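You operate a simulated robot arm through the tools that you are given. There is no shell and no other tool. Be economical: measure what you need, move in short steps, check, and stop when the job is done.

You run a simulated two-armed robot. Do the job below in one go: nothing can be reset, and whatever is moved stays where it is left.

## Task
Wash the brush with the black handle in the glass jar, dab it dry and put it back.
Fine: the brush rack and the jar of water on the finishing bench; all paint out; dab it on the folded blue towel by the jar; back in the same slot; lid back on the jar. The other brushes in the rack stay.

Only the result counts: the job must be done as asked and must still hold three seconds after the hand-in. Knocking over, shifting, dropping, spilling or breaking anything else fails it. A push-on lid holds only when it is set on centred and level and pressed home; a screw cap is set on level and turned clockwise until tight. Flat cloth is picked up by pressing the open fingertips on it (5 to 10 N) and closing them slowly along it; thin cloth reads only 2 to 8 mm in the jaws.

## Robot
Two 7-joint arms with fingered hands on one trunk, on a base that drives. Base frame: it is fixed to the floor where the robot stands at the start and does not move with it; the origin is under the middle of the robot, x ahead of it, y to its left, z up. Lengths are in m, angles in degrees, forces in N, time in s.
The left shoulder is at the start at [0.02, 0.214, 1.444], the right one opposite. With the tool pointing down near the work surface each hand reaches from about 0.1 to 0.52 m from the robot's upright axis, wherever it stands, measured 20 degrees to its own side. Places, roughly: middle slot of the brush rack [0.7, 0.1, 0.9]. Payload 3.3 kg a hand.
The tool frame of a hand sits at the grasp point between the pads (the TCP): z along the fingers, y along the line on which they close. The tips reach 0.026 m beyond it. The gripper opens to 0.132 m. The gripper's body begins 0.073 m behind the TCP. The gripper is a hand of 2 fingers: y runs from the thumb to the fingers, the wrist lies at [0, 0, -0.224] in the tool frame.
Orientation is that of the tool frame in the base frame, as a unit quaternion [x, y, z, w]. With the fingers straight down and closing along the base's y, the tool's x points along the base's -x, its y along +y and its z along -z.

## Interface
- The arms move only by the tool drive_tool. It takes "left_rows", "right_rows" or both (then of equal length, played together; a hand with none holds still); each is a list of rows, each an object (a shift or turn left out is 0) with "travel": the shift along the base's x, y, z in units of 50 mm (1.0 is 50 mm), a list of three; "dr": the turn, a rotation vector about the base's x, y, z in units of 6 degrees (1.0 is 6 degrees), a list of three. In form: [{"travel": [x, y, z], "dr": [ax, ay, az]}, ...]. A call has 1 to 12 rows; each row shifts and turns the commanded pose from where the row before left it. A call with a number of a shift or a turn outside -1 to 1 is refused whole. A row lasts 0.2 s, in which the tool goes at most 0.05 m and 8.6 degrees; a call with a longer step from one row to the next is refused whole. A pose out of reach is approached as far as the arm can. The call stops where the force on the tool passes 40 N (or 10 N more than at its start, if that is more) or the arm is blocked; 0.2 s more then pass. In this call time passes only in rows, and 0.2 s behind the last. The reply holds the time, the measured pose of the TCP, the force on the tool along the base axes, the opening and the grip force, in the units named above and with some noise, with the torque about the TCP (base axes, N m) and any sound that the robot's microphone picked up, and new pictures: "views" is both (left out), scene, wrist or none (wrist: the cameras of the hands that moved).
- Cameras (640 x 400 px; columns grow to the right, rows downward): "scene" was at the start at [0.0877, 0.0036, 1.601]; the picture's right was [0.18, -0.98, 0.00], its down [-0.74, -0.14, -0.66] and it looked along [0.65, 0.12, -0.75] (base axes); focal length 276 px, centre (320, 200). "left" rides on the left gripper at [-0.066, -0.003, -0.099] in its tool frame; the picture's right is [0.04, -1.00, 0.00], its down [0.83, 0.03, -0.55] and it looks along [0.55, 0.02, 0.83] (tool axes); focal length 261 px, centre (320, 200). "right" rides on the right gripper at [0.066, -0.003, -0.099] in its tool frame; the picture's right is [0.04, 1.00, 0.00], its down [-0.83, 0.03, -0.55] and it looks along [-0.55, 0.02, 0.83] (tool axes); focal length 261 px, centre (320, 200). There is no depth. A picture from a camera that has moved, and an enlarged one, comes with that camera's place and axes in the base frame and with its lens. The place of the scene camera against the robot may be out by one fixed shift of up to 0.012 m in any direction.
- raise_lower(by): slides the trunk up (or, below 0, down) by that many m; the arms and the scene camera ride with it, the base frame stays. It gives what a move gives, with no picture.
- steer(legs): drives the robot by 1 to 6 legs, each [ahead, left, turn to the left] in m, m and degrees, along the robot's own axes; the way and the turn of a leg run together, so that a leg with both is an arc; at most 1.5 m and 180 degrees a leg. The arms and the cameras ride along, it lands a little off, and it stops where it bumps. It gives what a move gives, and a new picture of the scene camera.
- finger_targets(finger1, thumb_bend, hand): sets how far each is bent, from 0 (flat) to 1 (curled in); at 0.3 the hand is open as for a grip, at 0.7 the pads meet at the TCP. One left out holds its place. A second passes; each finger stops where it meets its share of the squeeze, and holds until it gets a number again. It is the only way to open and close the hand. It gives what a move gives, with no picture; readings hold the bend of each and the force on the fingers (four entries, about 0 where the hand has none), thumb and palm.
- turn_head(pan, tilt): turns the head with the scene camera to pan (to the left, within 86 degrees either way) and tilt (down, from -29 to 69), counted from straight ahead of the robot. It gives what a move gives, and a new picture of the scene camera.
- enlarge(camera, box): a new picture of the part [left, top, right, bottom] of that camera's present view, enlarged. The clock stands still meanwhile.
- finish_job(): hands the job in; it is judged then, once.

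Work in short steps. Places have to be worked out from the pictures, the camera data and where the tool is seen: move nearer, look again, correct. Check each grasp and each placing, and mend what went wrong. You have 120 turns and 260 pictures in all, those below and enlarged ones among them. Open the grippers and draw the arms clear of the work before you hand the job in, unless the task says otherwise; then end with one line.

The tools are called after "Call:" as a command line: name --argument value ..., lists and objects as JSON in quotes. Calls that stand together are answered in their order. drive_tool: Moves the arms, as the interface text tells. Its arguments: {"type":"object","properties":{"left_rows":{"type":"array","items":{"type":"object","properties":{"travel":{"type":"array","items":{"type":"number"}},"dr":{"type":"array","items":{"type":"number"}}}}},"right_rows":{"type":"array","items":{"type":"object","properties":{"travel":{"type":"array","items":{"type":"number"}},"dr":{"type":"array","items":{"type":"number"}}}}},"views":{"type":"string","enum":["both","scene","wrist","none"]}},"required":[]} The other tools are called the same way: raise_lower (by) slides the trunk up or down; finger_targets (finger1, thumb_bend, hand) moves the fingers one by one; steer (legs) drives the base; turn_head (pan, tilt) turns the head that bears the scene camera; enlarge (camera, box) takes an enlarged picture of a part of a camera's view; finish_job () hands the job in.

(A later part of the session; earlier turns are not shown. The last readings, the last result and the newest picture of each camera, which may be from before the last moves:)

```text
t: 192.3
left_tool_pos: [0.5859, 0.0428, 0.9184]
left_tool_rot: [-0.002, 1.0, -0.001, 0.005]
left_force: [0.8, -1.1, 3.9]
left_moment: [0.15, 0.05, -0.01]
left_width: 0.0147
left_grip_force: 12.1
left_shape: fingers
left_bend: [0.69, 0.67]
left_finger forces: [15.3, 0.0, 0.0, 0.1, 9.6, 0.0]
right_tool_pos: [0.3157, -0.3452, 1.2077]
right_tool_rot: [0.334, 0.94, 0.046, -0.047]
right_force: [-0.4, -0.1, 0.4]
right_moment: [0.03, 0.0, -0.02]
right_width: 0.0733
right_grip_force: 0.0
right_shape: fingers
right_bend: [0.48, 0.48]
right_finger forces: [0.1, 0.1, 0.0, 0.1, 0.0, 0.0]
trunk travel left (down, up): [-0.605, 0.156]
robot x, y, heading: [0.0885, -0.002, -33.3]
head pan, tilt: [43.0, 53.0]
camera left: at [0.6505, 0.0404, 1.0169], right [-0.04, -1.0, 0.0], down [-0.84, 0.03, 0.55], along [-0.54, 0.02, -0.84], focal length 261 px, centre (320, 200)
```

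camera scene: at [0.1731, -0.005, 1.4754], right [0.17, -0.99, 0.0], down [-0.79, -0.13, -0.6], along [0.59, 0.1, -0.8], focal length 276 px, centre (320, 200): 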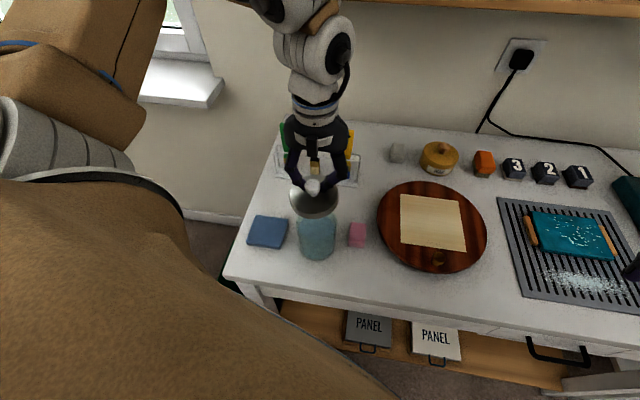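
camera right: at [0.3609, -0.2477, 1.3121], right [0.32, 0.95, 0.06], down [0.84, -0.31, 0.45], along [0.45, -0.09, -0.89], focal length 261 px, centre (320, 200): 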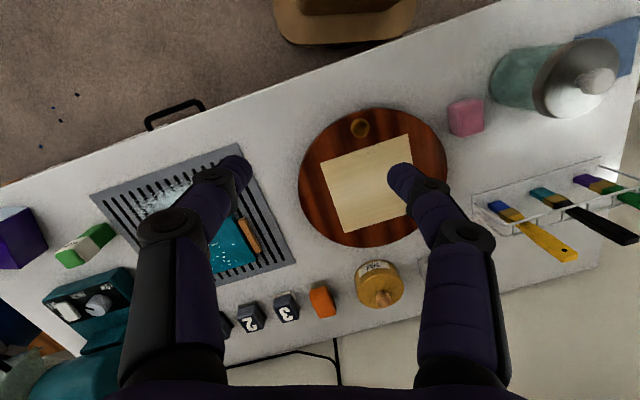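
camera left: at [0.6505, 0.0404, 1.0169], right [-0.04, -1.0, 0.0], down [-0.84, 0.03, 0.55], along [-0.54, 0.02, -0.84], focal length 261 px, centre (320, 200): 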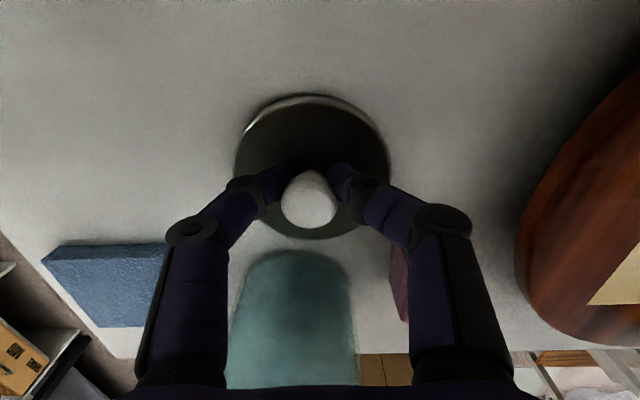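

Contact with the bench. I open to release; the lid settles flat.

Call:
finger_targets --hand "left" --finger1 0.6 --thumb_bend 0.6

Call:
drive_tool --left_rows '[{"travel": [0, 0, 0.14]}, {"travel": [0, 0, 0]}]' --views "none"

Call:
finger_targets --hand "left" --finger1 0.5 --thumb_bend 0.5

Call:
enlarge --camera "left" --box '[160, 50, 480, 250]'

Call:
enlarge --camera "scene" --box '[256, 150, 384, 270]'

```text
t: 193.3
left_tool_pos: [0.5852, 0.0422, 0.9177]
left_tool_rot: [-0.002, 1.0, -0.001, 0.005]
left_force: [2.2, 2.2, 15.5]
left_moment: [-0.02, -0.05, 0.0]
left_width: 0.0232
left_grip_force: 10.4
left_shape: fingers
left_bend: [0.64, 0.62]
left_finger forces: [11.2, 0.0, 0.0, 0.0, 9.0, 0.1]
right_tool_pos: [0.3163, -0.3455, 1.2068]
right_tool_rot: [0.335, 0.94, 0.045, -0.047]
right_force: [-0.5, 0.1, -0.6]
right_moment: [-0.02, 0.01, -0.01]
right_width: 0.0733
right_grip_force: 0.1
right_shape: fingers
right_bend: [0.48, 0.48]
right_finger forces: [0.0, 0.0, 0.1, 0.0, 0.0, 0.0]
trunk travel left (down, up): [-0.605, 0.156]
robot x, y, heading: [0.0865, 0.0003, -33.5]
head pan, tilt: [43.0, 53.0]
```

```text
t: 193.9
left_tool_pos: [0.5851, 0.0428, 0.9243]
left_tool_rot: [-0.002, 1.0, 0.0, 0.003]
left_force: [-0.7, 0.0, -0.6]
left_moment: [0.04, -0.04, -0.03]
left_width: 0.0328
left_grip_force: 0.1
left_shape: fingers
left_bend: [0.6, 0.6]
left_finger forces: [0.1, 0.0, 0.1, 0.0, 0.1, 0.0]
right_tool_pos: [0.3157, -0.3459, 1.2055]
right_tool_rot: [0.335, 0.94, 0.045, -0.047]
right_force: [0.0, 0.8, 0.0]
right_moment: [-0.02, 0.0, -0.01]
right_width: 0.0734
right_grip_force: 0.1
right_shape: fingers
right_bend: [0.48, 0.48]
right_finger forces: [0.1, 0.1, 0.0, 0.0, 0.0, 0.0]
trunk travel left (down, up): [-0.605, 0.156]
robot x, y, heading: [0.0907, 0.0003, -33.3]
head pan, tilt: [43.0, 53.0]
```

```text
t: 194.9
left_tool_pos: [0.5849, 0.0428, 0.9246]
left_tool_rot: [-0.003, 1.0, -0.002, 0.004]
left_force: [-0.3, -1.0, 0.8]
left_moment: [-0.01, -0.01, 0.01]
left_width: 0.066
left_grip_force: 0.0
left_shape: fingers
left_bend: [0.5, 0.5]
left_finger forces: [0.0, 0.0, 0.1, 0.0, 0.0, 0.0]
right_tool_pos: [0.3163, -0.3459, 1.2073]
right_tool_rot: [0.334, 0.94, 0.045, -0.047]
right_force: [0.5, 0.2, 0.2]
right_moment: [-0.01, 0.02, 0.0]
right_width: 0.0733
right_grip_force: 0.1
right_shape: fingers
right_bend: [0.48, 0.48]
right_finger forces: [0.0, 0.0, 0.1, 0.0, 0.0, 0.1]
trunk travel left (down, up): [-0.605, 0.156]
robot x, y, heading: [0.0909, 0.0015, -33.5]
head pan, tilt: [43.0, 53.0]
```

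```text
2.00 times, centred on (320, 150) of left
camera zoom: at [0.6498, 0.0411, 1.0238], right [-0.04, -1.0, 0.0], down [-0.84, 0.03, 0.55], along [-0.55, 0.02, -0.84], focal length 521 px, centre (320, 300)
```

zoom: 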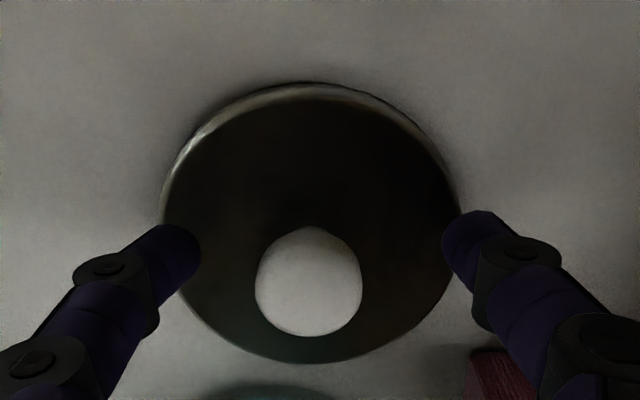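

```text
3.33 times, centred on (320, 210) of scene
camera zoom: at [0.1733, -0.0051, 1.4754], right [0.17, -0.99, 0.0], down [-0.79, -0.13, -0.6], along [0.59, 0.1, -0.8], focal length 921 px, centre (320, 167)
```

zoom: 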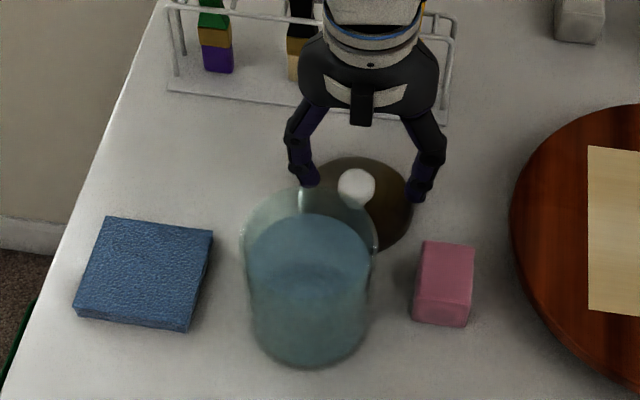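

The lid is flat again. I re-centre (+2.5 mm y), lower 3 mm and grip at exactly the original setting.

Call:
drive_tool --left_rows '[{"travel": [0, 0.05, -0.06]}, {"travel": [0, 0, 0]}]' --views "none"

Call:
finger_targets --hand "left" --finger1 0.7 --thumb_bend 0.7

Call:
drive_tool --left_rows '[{"travel": [0, 0, 0.2]}, {"travel": [0, 0, 0.5]}, {"travel": [0, 0, 0.5]}, {"travel": [0, 0, 0]}]' --views "wrist"

Call:
enlarge --camera "scene" --box '[280, 130, 384, 250]'

```text
t: 195.5
left_tool_pos: [0.5864, 0.0449, 0.9219]
left_tool_rot: [-0.001, 1.0, -0.001, 0.004]
left_force: [0.0, -0.3, -0.1]
left_moment: [0.02, 0.0, 0.01]
left_width: 0.0657
left_grip_force: 0.1
left_shape: fingers
left_bend: [0.5, 0.5]
left_finger forces: [0.0, 0.1, 0.1, 0.0, 0.1, 0.1]
right_tool_pos: [0.3154, -0.3452, 1.2063]
right_tool_rot: [0.335, 0.94, 0.046, -0.047]
right_force: [0.3, -0.8, -0.1]
right_moment: [0.01, -0.03, -0.02]
right_width: 0.0733
right_grip_force: 0.0
right_shape: fingers
right_bend: [0.48, 0.48]
right_finger forces: [0.0, 0.0, 0.0, 0.0, 0.0, 0.1]
trunk travel left (down, up): [-0.605, 0.156]
robot x, y, heading: [0.0918, -0.0009, -33.5]
head pan, tilt: [43.0, 53.0]
```

```text
t: 196.5
left_tool_pos: [0.586, 0.0446, 0.9218]
left_tool_rot: [-0.002, 1.0, 0.0, 0.004]
left_force: [-0.3, -0.2, -0.3]
left_moment: [0.02, 0.04, 0.03]
left_width: 0.0172
left_grip_force: 4.1
left_shape: fingers
left_bend: [0.65, 0.68]
left_finger forces: [4.8, 0.0, 0.0, 0.1, 4.3, 0.0]
right_tool_pos: [0.3159, -0.3457, 1.2059]
right_tool_rot: [0.335, 0.94, 0.045, -0.047]
right_force: [0.4, 0.5, 0.2]
right_moment: [0.04, 0.0, -0.02]
right_width: 0.0736
right_grip_force: 0.0
right_shape: fingers
right_bend: [0.48, 0.48]
right_finger forces: [0.0, 0.0, 0.1, 0.1, 0.1, 0.0]
trunk travel left (down, up): [-0.605, 0.156]
robot x, y, heading: [0.0915, 0.0012, -33.4]
head pan, tilt: [43.0, 53.0]
```

```text
t: 197.5
left_tool_pos: [0.5871, 0.0455, 0.981]
left_tool_rot: [-0.001, 1.0, -0.002, 0.005]
left_force: [0.1, -0.1, -0.8]
left_moment: [0.0, -0.02, -0.02]
left_width: 0.0171
left_grip_force: 4.6
left_shape: fingers
left_bend: [0.65, 0.68]
left_finger forces: [4.6, 0.0, 0.0, 0.0, 4.3, 0.0]
right_tool_pos: [0.3161, -0.345, 1.2074]
right_tool_rot: [0.335, 0.94, 0.045, -0.047]
right_force: [-0.2, -0.6, -0.3]
right_moment: [-0.03, 0.0, 0.03]
right_width: 0.0736
right_grip_force: 0.0
right_shape: fingers
right_bend: [0.48, 0.48]
right_finger forces: [0.0, 0.1, 0.0, 0.0, 0.1, 0.1]
trunk travel left (down, up): [-0.605, 0.156]
robot x, y, heading: [0.0914, -0.001, -33.7]
head pan, tilt: [43.0, 53.0]
camera left: at [0.6507, 0.043, 1.0802], right [-0.04, -1.0, 0.0], down [-0.84, 0.03, 0.55], along [-0.55, 0.02, -0.84], focal length 261 px, centre (320, 200)
```

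left: 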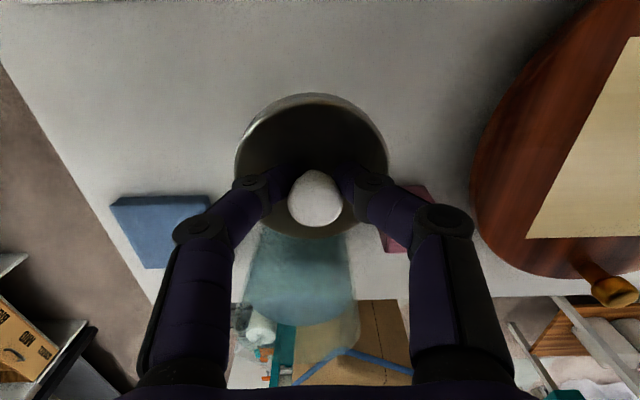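

```text
3.33 times, centred on (332, 190) of scene
camera zoom: at [0.1735, -0.005, 1.4754], right [0.17, -0.99, 0.0], down [-0.79, -0.13, -0.6], along [0.59, 0.1, -0.8], focal length 921 px, centre (280, 233)
```

zoom: 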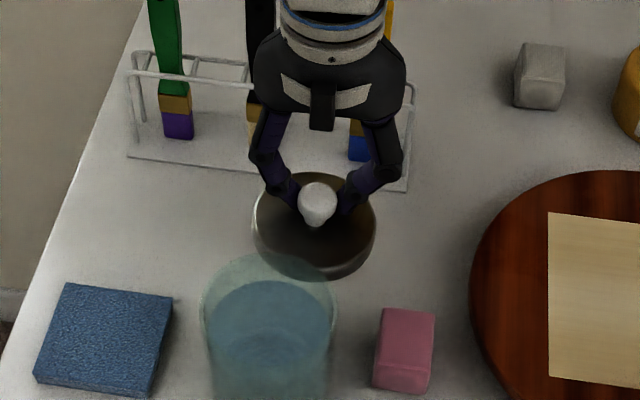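

Grip is light; lid seems about 4–5° rolled. I'll look closer before correcting.

Call:
enlarge --camera "left" --box '[220, 80, 400, 250]'

Call:
enlarge --camera "scene" --box '[308, 170, 362, 220]'

```text
2.35 times, centred on (310, 165) of left
camera zoom: at [0.6507, 0.043, 1.0802], right [-0.04, -1.0, 0.0], down [-0.84, 0.03, 0.55], along [-0.55, 0.02, -0.84], focal length 613 px, centre (344, 282)
```

zoom: 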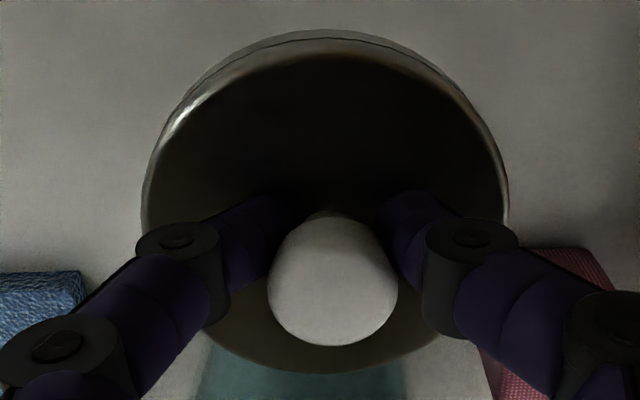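

```text
8.00 times, centred on (335, 195) of scene
camera zoom: at [0.1735, -0.005, 1.4754], right [0.17, -0.99, 0.0], down [-0.79, -0.13, -0.6], along [0.59, 0.1, -0.8], focal length 2209 px, centre (200, 240)
```

zoom: 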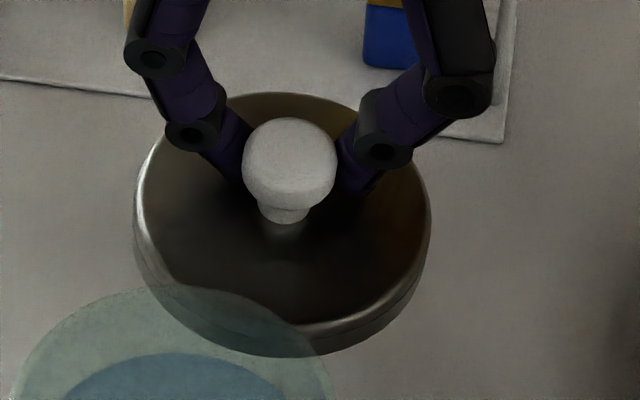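

I correct the roll by −4° and carry the lid to hover above the jar for visual alignment.

Call:
drive_tool --left_rows '[{"travel": [0, 0, 0.7], "dr": [-0.33, 0, 0]}, {"travel": [0, 0, 0.7], "dr": [-0.34, 0, 0]}, {"travel": [0, 0, 0.6]}, {"travel": [-0.4, 0.08, 0]}, {"travel": [-0.4, 0.08, 0]}, {"travel": [-0.4, 0.08, 0]}, {"travel": [-0.4, 0.08, 0]}, {"travel": [-0.42, 0.02, 0]}, {"travel": [0, 0, -0.2]}, {"travel": [0, 0, -0.2]}, {"travel": [0, 0, 0]}]' --views "wrist"

Call:
enlarge --camera "left" --box '[210, 60, 410, 260]'

Call:
enlarge --camera "scene" --box '[280, 160, 360, 270]'

```text
t: 199.9
left_tool_pos: [0.4846, 0.0623, 1.0597]
left_tool_rot: [-0.002, 0.999, -0.036, 0.004]
left_force: [0.4, -0.6, -0.5]
left_moment: [0.05, 0.03, 0.01]
left_width: 0.0167
left_grip_force: 4.1
left_shape: fingers
left_bend: [0.65, 0.68]
left_finger forces: [4.3, 0.0, 0.0, 0.0, 4.1, 0.0]
right_tool_pos: [0.3155, -0.3455, 1.2071]
right_tool_rot: [0.334, 0.94, 0.045, -0.047]
right_force: [0.1, -0.7, 0.0]
right_moment: [0.0, -0.01, -0.02]
right_width: 0.0736
right_grip_force: 0.2
right_shape: fingers
right_bend: [0.48, 0.48]
right_finger forces: [0.0, 0.1, 0.1, 0.0, 0.1, 0.1]
trunk travel left (down, up): [-0.605, 0.156]
robot x, y, heading: [0.0921, -0.0012, -33.3]
head pan, tilt: [43.0, 53.0]
camera left: at [0.5483, 0.0669, 1.1595], right [-0.04, -1.0, 0.07], down [-0.84, 0.07, 0.54], along [-0.55, -0.04, -0.84], focal length 261 px, centre (320, 200)
```

left: 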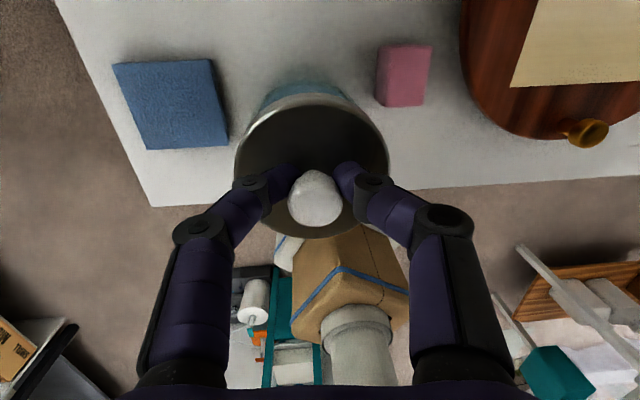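

```text
2.00 times, centred on (310, 160) of left
camera zoom: at [0.5483, 0.0669, 1.1595], right [-0.04, -1.0, 0.07], down [-0.84, 0.07, 0.54], along [-0.55, -0.04, -0.84], focal length 521 px, centre (340, 280)
```

zoom: 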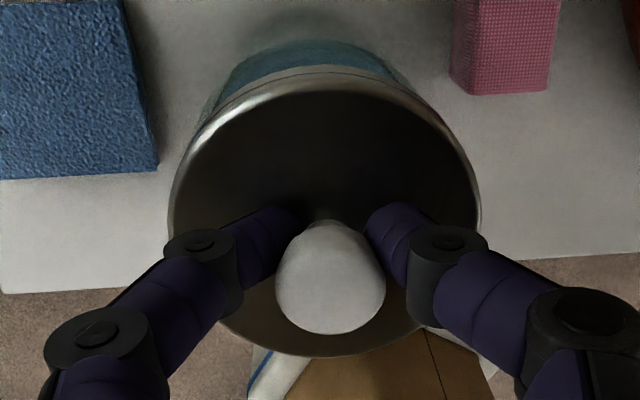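

```text
3.64 times, centred on (320, 215) of scene
camera zoom: at [0.1732, -0.005, 1.4754], right [0.17, -0.99, 0.0], down [-0.79, -0.13, -0.6], along [0.59, 0.1, -0.8], focal length 1004 px, centre (320, 146)
```

zoom: 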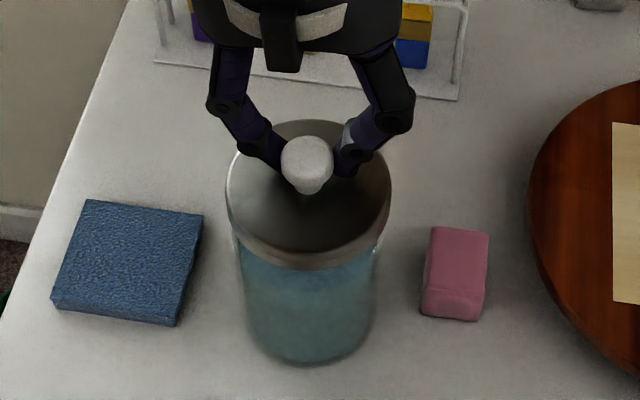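

The scene picture shows the lid laterally aligned with the jar, and the knob position matches its original line of sight (within ~1–3 mm). It's level; I lower toward the rim.

Call:
drive_tool --left_rows '[{"travel": [0, 0, -0.2]}, {"travel": [0, 0, -0.2]}, {"travel": [0, 0, -0.1]}, {"travel": [0, 0, 0]}]' --views "none"

Call:
enlarge --camera "scene" --box '[280, 160, 360, 270]'

Call:
enlarge --camera "left" --box '[210, 60, 410, 260]'

```text
t: 200.9
left_tool_pos: [0.4851, 0.0613, 1.0367]
left_tool_rot: [-0.003, 0.999, -0.036, 0.004]
left_force: [0.2, -0.1, -0.5]
left_moment: [0.01, -0.01, 0.02]
left_width: 0.0169
left_grip_force: 4.1
left_shape: fingers
left_bend: [0.65, 0.68]
left_finger forces: [4.4, 0.1, 0.1, 0.1, 3.9, 0.0]
right_tool_pos: [0.3159, -0.3462, 1.2063]
right_tool_rot: [0.334, 0.94, 0.045, -0.047]
right_force: [-0.7, 0.9, -0.6]
right_moment: [0.01, 0.02, -0.03]
right_width: 0.0734
right_grip_force: 0.2
right_shape: fingers
right_bend: [0.48, 0.48]
right_finger forces: [0.1, 0.0, 0.1, 0.1, 0.0, 0.0]
trunk travel left (down, up): [-0.605, 0.156]
robot x, y, heading: [0.088, -0.0007, -33.4]
head pan, tilt: [43.0, 53.0]
```

```text
3.64 times, centred on (320, 215) of scene
camera zoom: at [0.1733, -0.005, 1.4754], right [0.17, -0.99, 0.0], down [-0.79, -0.13, -0.6], along [0.59, 0.1, -0.8], focal length 1004 px, centre (320, 146)
```

zoom: 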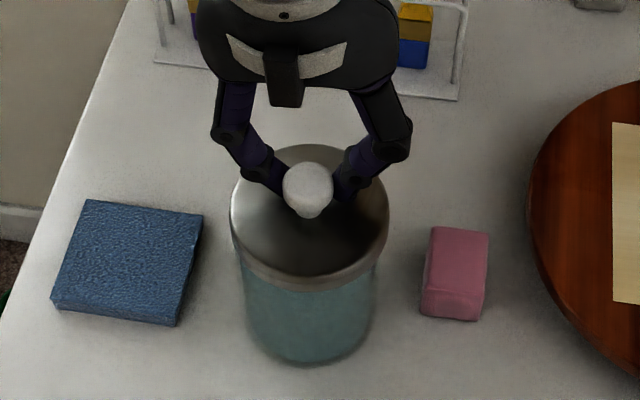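

```text
2.00 times, centred on (310, 160) of left
camera zoom: at [0.5486, 0.0666, 1.1358], right [-0.04, -1.0, 0.07], down [-0.84, 0.07, 0.54], along [-0.55, -0.04, -0.84], focal length 521 px, centre (340, 280)
```

zoom: 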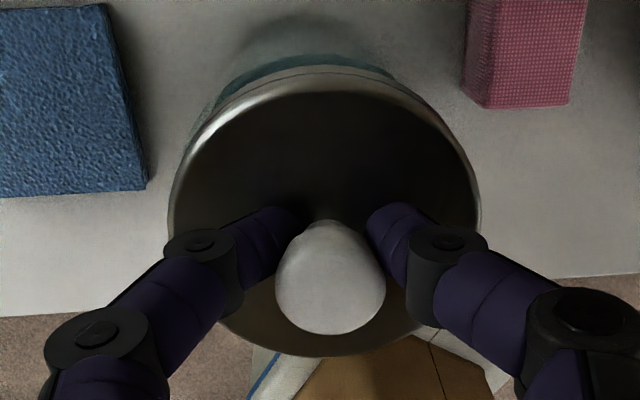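

Aligned. I continue down in small steps with force checks.

Call:
drive_tool --left_rows '[{"travel": [0, 0, -0.08]}, {"travel": [0, 0, -0.04]}, {"travel": [0, 0, 0]}]' --views "none"

Call:
drive_tool --left_rows '[{"travel": [0, 0, -0.05]}, {"travel": [0, 0, 0]}]' --views "none"

```text
t: 201.7
left_tool_pos: [0.4852, 0.0624, 1.0309]
left_tool_rot: [-0.003, 0.999, -0.036, 0.005]
left_force: [-0.1, 0.2, -1.0]
left_moment: [-0.01, -0.02, -0.02]
left_width: 0.0165
left_grip_force: 4.0
left_shape: fingers
left_bend: [0.65, 0.68]
left_finger forces: [4.4, 0.0, 0.0, 0.0, 3.9, 0.1]
right_tool_pos: [0.3157, -0.3463, 1.2077]
right_tool_rot: [0.335, 0.94, 0.044, -0.047]
right_force: [-0.3, -0.6, -0.7]
right_moment: [0.05, -0.02, 0.01]
right_width: 0.0732
right_grip_force: 0.0
right_shape: fingers
right_bend: [0.48, 0.48]
right_finger forces: [0.0, 0.0, 0.0, 0.0, 0.0, 0.0]
trunk travel left (down, up): [-0.605, 0.156]
robot x, y, heading: [0.0893, 0.0012, -33.6]
head pan, tilt: [43.0, 53.0]
```

```text
t: 202.3
left_tool_pos: [0.4847, 0.0621, 1.0282]
left_tool_rot: [-0.001, 0.999, -0.036, 0.004]
left_force: [0.0, -0.6, 0.2]
left_moment: [0.01, -0.02, 0.0]
left_width: 0.0167
left_grip_force: 3.7
left_shape: fingers
left_bend: [0.65, 0.68]
left_finger forces: [4.4, 0.0, 0.0, 0.1, 3.9, 0.0]
right_tool_pos: [0.3168, -0.3464, 1.2055]
right_tool_rot: [0.334, 0.94, 0.046, -0.047]
right_force: [0.0, -0.1, 0.7]
right_moment: [0.01, -0.01, 0.01]
right_width: 0.073
right_grip_force: 0.0
right_shape: fingers
right_bend: [0.48, 0.48]
right_finger forces: [0.0, 0.1, 0.1, 0.0, 0.1, 0.0]
trunk travel left (down, up): [-0.605, 0.156]
robot x, y, heading: [0.0884, -0.0006, -33.6]
head pan, tilt: [43.0, 53.0]
```

Call:
drive_tool --left_rows '[{"travel": [0, 0, -0.05]}, {"travel": [0, 0, 0]}]' --views "none"

Call:
drive_tool --left_rows '[{"travel": [0, 0, -0.04]}, {"travel": [0, 0, 0]}]' --views "none"

Call:
enlarge --camera "scene" --box '[280, 160, 360, 270]'

```text
t: 202.9
left_tool_pos: [0.4852, 0.0613, 1.0252]
left_tool_rot: [-0.002, 0.999, -0.036, 0.005]
left_force: [0.0, -0.5, -0.5]
left_moment: [0.0, 0.01, 0.02]
left_width: 0.0167
left_grip_force: 4.6
left_shape: fingers
left_bend: [0.65, 0.68]
left_finger forces: [4.3, 0.0, 0.0, 0.0, 3.9, 0.1]
right_tool_pos: [0.3174, -0.3459, 1.2073]
right_tool_rot: [0.334, 0.94, 0.045, -0.047]
right_force: [0.3, -0.7, -0.4]
right_moment: [0.02, -0.02, -0.04]
right_width: 0.0734
right_grip_force: 0.0
right_shape: fingers
right_bend: [0.48, 0.48]
right_finger forces: [0.1, 0.0, 0.0, 0.0, 0.0, 0.0]
trunk travel left (down, up): [-0.605, 0.156]
robot x, y, heading: [0.0864, 0.0008, -33.6]
head pan, tilt: [43.0, 53.0]
```

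```text
t: 203.5
left_tool_pos: [0.485, 0.0628, 1.0232]
left_tool_rot: [-0.002, 0.999, -0.036, 0.004]
left_force: [0.5, 0.5, -0.9]
left_moment: [0.02, -0.03, 0.01]
left_width: 0.0166
left_grip_force: 3.8
left_shape: fingers
left_bend: [0.65, 0.68]
left_finger forces: [4.4, 0.1, 0.1, 0.1, 3.9, 0.0]
right_tool_pos: [0.3164, -0.3462, 1.2065]
right_tool_rot: [0.335, 0.94, 0.045, -0.046]
right_force: [-0.4, -1.0, 0.6]
right_moment: [0.02, 0.02, 0.03]
right_width: 0.0732
right_grip_force: 0.1
right_shape: fingers
right_bend: [0.48, 0.48]
right_finger forces: [0.0, 0.0, 0.0, 0.1, 0.0, 0.0]
trunk travel left (down, up): [-0.605, 0.156]
robot x, y, heading: [0.0869, -0.0015, -33.4]
head pan, tilt: [43.0, 53.0]
```

```text
3.64 times, centred on (320, 215) of scene
camera zoom: at [0.1732, -0.0051, 1.4754], right [0.17, -0.99, 0.0], down [-0.79, -0.13, -0.6], along [0.59, 0.1, -0.8], focal length 1004 px, centre (320, 146)
```

zoom: 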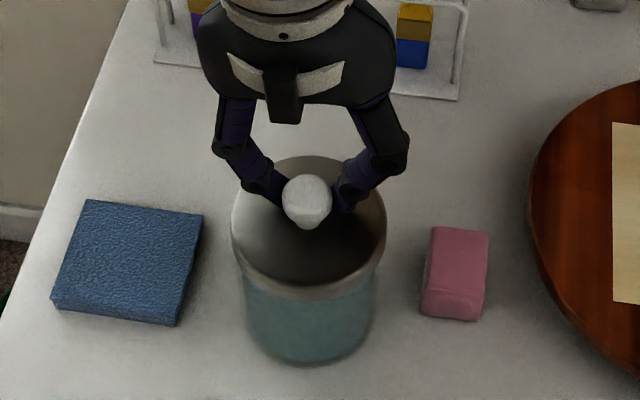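

Still free of contact; onward.

Call:
drive_tool --left_rows '[{"travel": [0, 0, -0.04]}, {"travel": [0, 0, 0]}]' --views "none"

Call:
drive_tool --left_rows '[{"travel": [0, 0, -0.04]}, {"travel": [0, 0, 0]}]' --views "none"

Call:
drive_tool --left_rows '[{"travel": [0, 0, -0.04]}, {"travel": [0, 0, 0]}]' --views "none"

```text
t: 204.1
left_tool_pos: [0.4851, 0.0618, 1.0211]
left_tool_rot: [-0.002, 0.999, -0.036, 0.004]
left_force: [-0.5, 0.0, -0.4]
left_moment: [-0.01, 0.02, -0.01]
left_width: 0.0167
left_grip_force: 3.9
left_shape: fingers
left_bend: [0.65, 0.68]
left_finger forces: [4.4, 0.1, 0.0, 0.0, 3.9, 0.0]
right_tool_pos: [0.3172, -0.3458, 1.2063]
right_tool_rot: [0.335, 0.94, 0.045, -0.047]
right_force: [1.1, -0.3, -0.4]
right_moment: [0.02, 0.01, -0.01]
right_width: 0.0736
right_grip_force: 0.1
right_shape: fingers
right_bend: [0.48, 0.48]
right_finger forces: [0.0, 0.1, 0.1, 0.1, 0.1, 0.1]
trunk travel left (down, up): [-0.605, 0.156]
robot x, y, heading: [0.0913, 0.0019, -33.5]
head pan, tilt: [43.0, 53.0]
```

```text
t: 204.7
left_tool_pos: [0.4845, 0.0619, 1.0193]
left_tool_rot: [-0.003, 0.999, -0.035, 0.005]
left_force: [-0.5, -0.1, -1.8]
left_moment: [-0.01, 0.01, 0.01]
left_width: 0.0167
left_grip_force: 4.5
left_shape: fingers
left_bend: [0.65, 0.68]
left_finger forces: [4.4, 0.0, 0.0, 0.1, 3.9, 0.0]
right_tool_pos: [0.3168, -0.3458, 1.2081]
right_tool_rot: [0.334, 0.94, 0.046, -0.047]
right_force: [0.6, -0.4, 0.2]
right_moment: [-0.04, 0.01, 0.01]
right_width: 0.0733
right_grip_force: 0.1
right_shape: fingers
right_bend: [0.48, 0.48]
right_finger forces: [0.0, 0.1, 0.0, 0.0, 0.0, 0.1]
trunk travel left (down, up): [-0.605, 0.156]
robot x, y, heading: [0.089, -0.0009, -33.6]
head pan, tilt: [43.0, 53.0]
```

```text
t: 205.3
left_tool_pos: [0.486, 0.064, 1.0172]
left_tool_rot: [-0.002, 0.999, -0.036, 0.005]
left_force: [7.7, 4.3, 17.0]
left_moment: [0.35, -0.2, -0.09]
left_width: 0.0163
left_grip_force: 13.2
left_shape: fingers
left_bend: [0.69, 0.68]
left_finger forces: [21.4, 0.0, 0.1, 0.0, 4.5, 0.0]
right_tool_pos: [0.3159, -0.3458, 1.207]
right_tool_rot: [0.336, 0.94, 0.046, -0.047]
right_force: [-0.4, 0.0, 0.3]
right_moment: [0.0, -0.01, -0.03]
right_width: 0.0734
right_grip_force: 0.1
right_shape: fingers
right_bend: [0.48, 0.48]
right_finger forces: [0.0, 0.0, 0.0, 0.1, 0.0, 0.1]
trunk travel left (down, up): [-0.605, 0.156]
robot x, y, heading: [0.0914, 0.0021, -33.4]
head pan, tilt: [43.0, 53.0]
heard: snap
```

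A "snap" was heard with contact. I check whether the lid sits level.

Call:
enlarge --camera "scene" --box '[280, 160, 360, 270]'

Call:
enlarge --camera "left" --box '[210, 60, 410, 260]'

```text
3.64 times, centred on (320, 215) of scene
camera zoom: at [0.1734, -0.0046, 1.4756], right [0.17, -0.99, 0.0], down [-0.79, -0.13, -0.6], along [0.59, 0.1, -0.8], focal length 1004 px, centre (320, 146)
```

zoom: 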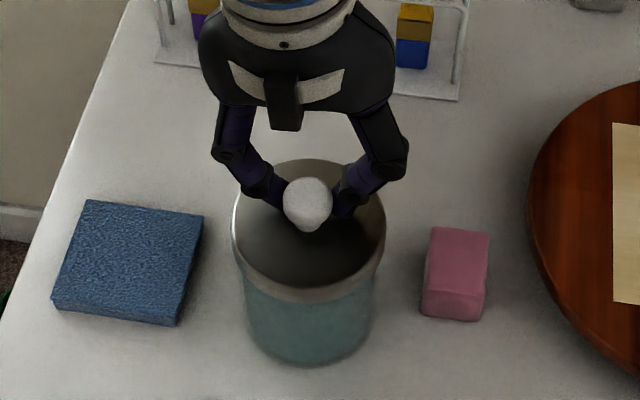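

```text
2.00 times, centred on (310, 160) of left
camera zoom: at [0.5499, 0.0678, 1.1175], right [-0.04, -1.0, 0.07], down [-0.84, 0.07, 0.54], along [-0.54, -0.04, -0.84], focal length 521 px, centre (340, 280)
```

zoom: 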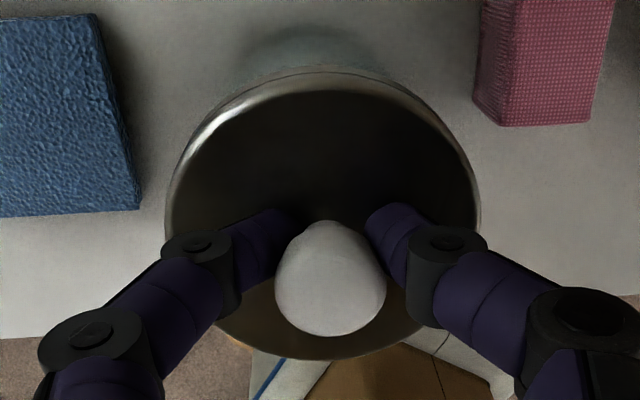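

It looks level and centred. I open the fingers, rise, and will press home on the knob with closed fingers.

Call:
finger_targets --hand "left" --finger1 0.6 --thumb_bend 0.6

Call:
finger_targets --hand "left" --finger1 0.5 --thumb_bend 0.5

Call:
drive_tool --left_rows '[{"travel": [0, 0, 0.2], "dr": [0.33, 0, 0]}, {"travel": [0, 0, 0.6], "dr": [0.34, 0, 0]}, {"travel": [0, 0, 0.6]}, {"travel": [0, 0, 0.2]}]' --views "wrist"

Call:
enlarge --camera "scene" --box '[280, 160, 360, 270]'

```text
t: 206.3
left_tool_pos: [0.4857, 0.0616, 1.0177]
left_tool_rot: [-0.003, 0.999, -0.037, 0.005]
left_force: [13.6, 4.7, 29.8]
left_moment: [0.21, -0.36, -0.05]
left_width: 0.0246
left_grip_force: 17.6
left_shape: fingers
left_bend: [0.7, 0.61]
left_finger forces: [28.1, 0.0, 0.1, 0.0, 6.7, 0.1]
right_tool_pos: [0.3164, -0.3451, 1.2076]
right_tool_rot: [0.335, 0.94, 0.045, -0.047]
right_force: [0.0, -0.9, 0.7]
right_moment: [0.02, -0.02, 0.01]
right_width: 0.0735
right_grip_force: 0.1
right_shape: fingers
right_bend: [0.48, 0.48]
right_finger forces: [0.1, 0.0, 0.0, 0.0, 0.0, 0.1]
trunk travel left (down, up): [-0.605, 0.156]
robot x, y, heading: [0.0878, -0.0026, -33.5]
head pan, tilt: [43.0, 53.0]
```

```text
t: 207.3
left_tool_pos: [0.4851, 0.0616, 1.0176]
left_tool_rot: [-0.002, 0.999, -0.036, 0.004]
left_force: [10.1, -1.4, 29.4]
left_moment: [0.41, -0.2, -0.15]
left_width: 0.0445
left_grip_force: 17.4
left_shape: fingers
left_bend: [0.71, 0.5]
left_finger forces: [34.0, 0.0, 0.0, 0.0, 0.1, 0.1]
right_tool_pos: [0.3156, -0.3473, 1.2065]
right_tool_rot: [0.336, 0.94, 0.046, -0.047]
right_force: [0.2, -0.2, 0.0]
right_moment: [0.0, 0.0, -0.01]
right_width: 0.0736
right_grip_force: 0.0
right_shape: fingers
right_bend: [0.48, 0.48]
right_finger forces: [0.1, 0.1, 0.1, 0.1, 0.1, 0.1]
trunk travel left (down, up): [-0.605, 0.156]
robot x, y, heading: [0.0929, 0.0014, -33.6]
head pan, tilt: [43.0, 53.0]
```

```text
t: 208.3
left_tool_pos: [0.485, 0.0618, 1.099]
left_tool_rot: [-0.002, 1.0, 0.0, 0.004]
left_force: [-0.3, 0.0, -0.5]
left_moment: [-0.01, -0.01, -0.01]
left_width: 0.0657
left_grip_force: 0.0
left_shape: fingers
left_bend: [0.5, 0.5]
left_finger forces: [0.1, 0.0, 0.0, 0.1, 0.1, 0.0]
right_tool_pos: [0.3167, -0.3465, 1.2073]
right_tool_rot: [0.335, 0.94, 0.045, -0.047]
right_force: [-0.2, 0.7, -0.3]
right_moment: [-0.01, -0.02, 0.0]
right_width: 0.0733
right_grip_force: 0.1
right_shape: fingers
right_bend: [0.48, 0.48]
right_finger forces: [0.0, 0.1, 0.0, 0.0, 0.0, 0.1]
trunk travel left (down, up): [-0.605, 0.156]
robot x, y, heading: [0.0918, -0.0007, -33.7]
head pan, tilt: [43.0, 53.0]
camera left: at [0.5491, 0.06, 1.1973], right [-0.04, -1.0, 0.0], down [-0.84, 0.03, 0.55], along [-0.55, 0.02, -0.84], focal length 261 px, centre (320, 200)
```

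left: 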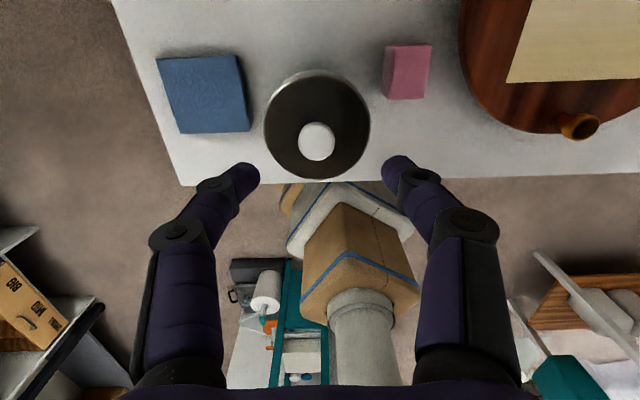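

```text
3.64 times, centred on (320, 215) of scene
camera zoom: at [0.1733, -0.0052, 1.4754], right [0.17, -0.99, 0.0], down [-0.79, -0.13, -0.6], along [0.59, 0.1, -0.8], focal length 1004 px, centre (320, 146)
```

zoom: 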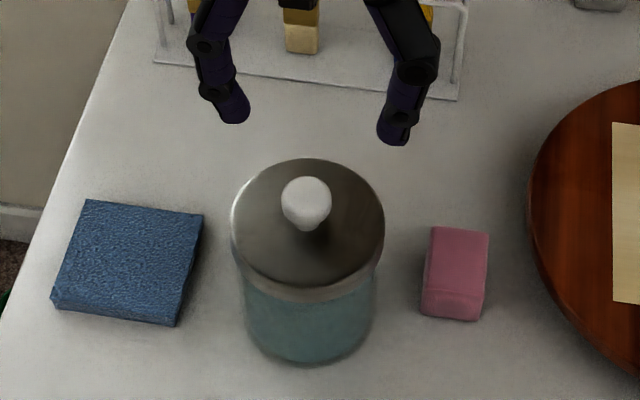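

The lid is on, level and centred. Now I close the fingers and press down on the knob top, ≈(0.482, 0.064), to push it home.

Call:
finger_targets --hand "left" --finger1 0.7 --thumb_bend 0.7

Call:
drive_tool --left_rows '[{"travel": [-0.05, 0.05, -0.2]}, {"travel": [0, 0, -0.3]}, {"travel": [0, 0, -0.2]}, {"travel": [0, 0, 0]}]' --views "wrist"

```text
t: 209.3
left_tool_pos: [0.485, 0.0619, 1.0971]
left_tool_rot: [-0.001, 1.0, -0.001, 0.005]
left_force: [-0.3, 0.0, 0.6]
left_moment: [0.0, -0.02, 0.04]
left_width: 0.0021
left_grip_force: 0.1
left_shape: fingers
left_bend: [0.7, 0.7]
left_finger forces: [0.0, 0.0, 0.0, 0.1, 0.0, 0.0]
right_tool_pos: [0.3157, -0.346, 1.2055]
right_tool_rot: [0.335, 0.94, 0.045, -0.047]
right_force: [0.0, 0.8, 0.1]
right_moment: [0.0, 0.01, 0.05]
right_width: 0.0731
right_grip_force: 0.0
right_shape: fingers
right_bend: [0.48, 0.48]
right_finger forces: [0.0, 0.0, 0.0, 0.0, 0.0, 0.1]
trunk travel left (down, up): [-0.605, 0.156]
robot x, y, heading: [0.0915, 0.0014, -33.8]
head pan, tilt: [43.0, 53.0]
```

```text
t: 210.3
left_tool_pos: [0.4823, 0.0647, 1.0619]
left_tool_rot: [-0.001, 1.0, -0.001, 0.005]
left_force: [0.3, 0.1, -0.8]
left_moment: [-0.02, -0.01, -0.04]
left_width: 0.0022
left_grip_force: 0.1
left_shape: fingers
left_bend: [0.7, 0.7]
left_finger forces: [0.0, 0.1, 0.0, 0.2, 0.0, 0.0]
right_tool_pos: [0.3166, -0.3459, 1.2073]
right_tool_rot: [0.334, 0.94, 0.045, -0.047]
right_force: [0.1, -0.4, 0.5]
right_moment: [0.03, 0.01, 0.0]
right_width: 0.0732
right_grip_force: 0.0
right_shape: fingers
right_bend: [0.48, 0.48]
right_finger forces: [0.1, 0.0, 0.0, 0.1, 0.0, 0.0]
trunk travel left (down, up): [-0.605, 0.156]
robot x, y, heading: [0.092, 0.0024, -33.5]
head pan, tilt: [43.0, 53.0]
camera left: at [0.547, 0.0625, 1.1622], right [-0.04, -1.0, 0.0], down [-0.84, 0.03, 0.55], along [-0.55, 0.02, -0.84], focal length 261 px, centre (320, 200)
```

left: 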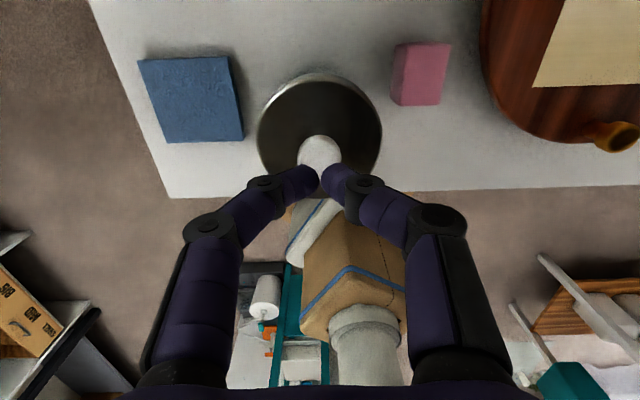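

Fingertips are over the knob; pressing down in small steps.

Call:
drive_tool --left_rows '[{"travel": [0, 0, -0.1]}, {"travel": [0, 0, -0.1]}, {"travel": [0, 0, 0]}]' --views "none"

Call:
drive_tool --left_rows '[{"travel": [0, 0, -0.06]}, {"travel": [0, 0, 0]}]' --views "none"

```text
t: 211.1
left_tool_pos: [0.4815, 0.0643, 1.0525]
left_tool_rot: [-0.002, 1.0, -0.002, 0.004]
left_force: [-0.5, -0.3, -0.4]
left_moment: [0.03, 0.05, -0.01]
left_width: 0.002
left_grip_force: 0.0
left_shape: fingers
left_bend: [0.7, 0.7]
left_finger forces: [0.1, 0.0, 0.0, 0.0, 0.0, 0.0]
right_tool_pos: [0.3157, -0.3455, 1.208]
right_tool_rot: [0.335, 0.94, 0.045, -0.046]
right_force: [-0.8, 1.3, 0.2]
right_moment: [0.03, 0.02, 0.03]
right_width: 0.0732
right_grip_force: 0.0
right_shape: fingers
right_bend: [0.48, 0.48]
right_finger forces: [0.0, 0.0, 0.1, 0.1, 0.0, 0.0]
trunk travel left (down, up): [-0.605, 0.156]
robot x, y, heading: [0.0914, -0.0005, -33.2]
head pan, tilt: [43.0, 53.0]
```

```text
t: 211.7
left_tool_pos: [0.4821, 0.0653, 1.0492]
left_tool_rot: [-0.001, 1.0, -0.001, 0.004]
left_force: [0.1, 0.3, 0.8]
left_moment: [-0.02, -0.01, -0.01]
left_width: 0.0018
left_grip_force: 0.0
left_shape: fingers
left_bend: [0.7, 0.7]
left_finger forces: [0.0, 0.1, 0.0, 0.1, 0.0, 0.0]
right_tool_pos: [0.3163, -0.3455, 1.2069]
right_tool_rot: [0.335, 0.94, 0.046, -0.048]
right_force: [-0.1, -0.1, 0.3]
right_moment: [0.02, -0.02, 0.01]
right_width: 0.0732
right_grip_force: 0.1
right_shape: fingers
right_bend: [0.48, 0.48]
right_finger forces: [0.0, 0.0, 0.1, 0.1, 0.0, 0.0]
trunk travel left (down, up): [-0.605, 0.156]
robot x, y, heading: [0.0889, 0.0009, -33.5]
head pan, tilt: [43.0, 53.0]
```

Call:
drive_tool --left_rows '[{"travel": [0, 0, -0.06]}, {"travel": [0, 0, 0]}]' --views "none"

Call:
drive_tool --left_rows '[{"travel": [0, 0, -0.06]}, {"travel": [0, 0, 0]}]' --views "wrist"

```text
t: 212.3
left_tool_pos: [0.4824, 0.065, 1.0465]
left_tool_rot: [-0.002, 1.0, -0.002, 0.005]
left_force: [0.6, -0.8, -0.3]
left_moment: [0.01, 0.0, 0.03]
left_width: 0.0021
left_grip_force: 0.0
left_shape: fingers
left_bend: [0.7, 0.7]
left_finger forces: [0.1, 0.1, 0.0, 0.1, 0.1, 0.0]
right_tool_pos: [0.3177, -0.3455, 1.206]
right_tool_rot: [0.335, 0.94, 0.045, -0.046]
right_force: [-0.1, -0.4, -0.2]
right_moment: [-0.04, 0.01, 0.02]
right_width: 0.0736
right_grip_force: 0.1
right_shape: fingers
right_bend: [0.48, 0.48]
right_finger forces: [0.0, 0.0, 0.1, 0.0, 0.0, 0.0]
trunk travel left (down, up): [-0.605, 0.156]
robot x, y, heading: [0.0881, -0.0007, -33.6]
head pan, tilt: [43.0, 53.0]
```

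```text
t: 212.9
left_tool_pos: [0.4821, 0.064, 1.0432]
left_tool_rot: [-0.001, 1.0, 0.0, 0.004]
left_force: [0.5, 0.2, -0.4]
left_moment: [0.02, 0.0, -0.01]
left_width: 0.0019
left_grip_force: 0.0
left_shape: fingers
left_bend: [0.7, 0.7]
left_finger forces: [0.1, 0.1, 0.1, 0.0, 0.0, 0.0]
right_tool_pos: [0.3155, -0.3461, 1.2067]
right_tool_rot: [0.334, 0.94, 0.045, -0.047]
right_force: [0.8, -0.3, -0.2]
right_moment: [-0.06, -0.03, -0.01]
right_width: 0.0733
right_grip_force: 0.0
right_shape: fingers
right_bend: [0.48, 0.48]
right_finger forces: [0.0, 0.0, 0.0, 0.1, 0.0, 0.1]
trunk travel left (down, up): [-0.605, 0.156]
robot x, y, heading: [0.0879, -0.0012, -33.4]
head pan, tilt: [43.0, 53.0]
camera left: at [0.5468, 0.0628, 1.1422], right [-0.04, -1.0, 0.0], down [-0.84, 0.03, 0.55], along [-0.55, 0.02, -0.84], focal length 261 px, centre (320, 200)
```

left: 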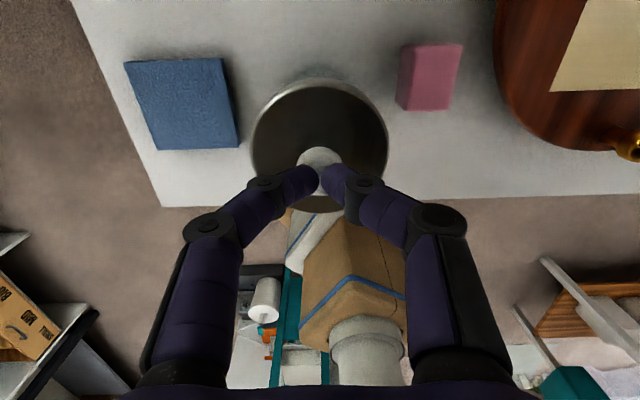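

Call:
drive_tool --left_rows '[{"travel": [0, 0, -0.06]}, {"travel": [0, 0, 0]}]' --views "none"

Call:
drive_tool --left_rows '[{"travel": [0, 0, -0.06]}, {"travel": [0, 0, 0]}]' --views "none"

Call:
drive_tool --left_rows '[{"travel": [0, 0, -0.04]}, {"travel": [0, 0, 0]}]' --views "none"

```text
t: 213.5
left_tool_pos: [0.4819, 0.0643, 1.0412]
left_tool_rot: [-0.001, 1.0, 0.0, 0.006]
left_force: [1.7, 1.2, 15.9]
left_moment: [0.06, 0.01, -0.01]
left_width: 0.0017
left_grip_force: 8.0
left_shape: fingers
left_bend: [0.71, 0.7]
left_finger forces: [8.0, 0.1, 0.0, 0.0, 7.5, 0.1]
right_tool_pos: [0.316, -0.3461, 1.2059]
right_tool_rot: [0.334, 0.94, 0.045, -0.046]
right_force: [0.2, 0.1, -0.1]
right_moment: [-0.02, -0.02, -0.02]
right_width: 0.0735
right_grip_force: 0.0
right_shape: fingers
right_bend: [0.48, 0.48]
right_finger forces: [0.0, 0.0, 0.1, 0.0, 0.0, 0.0]
trunk travel left (down, up): [-0.605, 0.156]
robot x, y, heading: [0.0874, 0.0003, -33.6]
head pan, tilt: [43.0, 53.0]
```

```text
t: 213.9
left_tool_pos: [0.482, 0.0624, 1.0403]
left_tool_rot: [-0.002, 1.0, -0.005, 0.008]
left_force: [-4.6, 4.2, 26.8]
left_moment: [0.12, 0.19, 0.01]
left_width: 0.0021
left_grip_force: 13.5
left_shape: fingers
left_bend: [0.72, 0.71]
left_finger forces: [16.2, 0.1, 0.0, 0.1, 10.4, 0.0]
right_tool_pos: [0.315, -0.3446, 1.2084]
right_tool_rot: [0.334, 0.94, 0.045, -0.045]
right_force: [0.5, -0.3, 0.7]
right_moment: [-0.02, -0.01, 0.01]
right_width: 0.0734
right_grip_force: 0.1
right_shape: fingers
right_bend: [0.48, 0.48]
right_finger forces: [0.0, 0.0, 0.1, 0.1, 0.1, 0.0]
trunk travel left (down, up): [-0.605, 0.156]
robot x, y, heading: [0.0925, 0.0009, -33.1]
head pan, tilt: [43.0, 53.0]
stopped in row 2 (left hand): the force on the tool passed its limit at 42 N (the readings are from after the stop); the commanded pose is now the measured one
```

```text
t: 214.3
left_tool_pos: [0.4815, 0.0629, 1.0406]
left_tool_rot: [-0.001, 1.0, -0.006, 0.008]
left_force: [-7.5, 5.2, 28.9]
left_moment: [0.22, 0.32, 0.01]
left_width: 0.0019
left_grip_force: 15.1
left_shape: fingers
left_bend: [0.72, 0.71]
left_finger forces: [18.6, 0.0, 0.0, 0.0, 10.4, 0.0]
right_tool_pos: [0.315, -0.3451, 1.2073]
right_tool_rot: [0.333, 0.941, 0.045, -0.045]
right_force: [-0.2, 0.4, 0.2]
right_moment: [0.02, -0.01, -0.02]
right_width: 0.0732
right_grip_force: 0.1
right_shape: fingers
right_bend: [0.48, 0.48]
right_finger forces: [0.0, 0.1, 0.2, 0.0, 0.0, 0.0]
trunk travel left (down, up): [-0.605, 0.156]
robot x, y, heading: [0.0918, 0.0003, -33.3]
head pan, tilt: [43.0, 53.0]
stopped in row 1 (left hand): the force on the tool passed its limit at 43 N (the readings are from after the stop); the commanded pose is now the measured one
```

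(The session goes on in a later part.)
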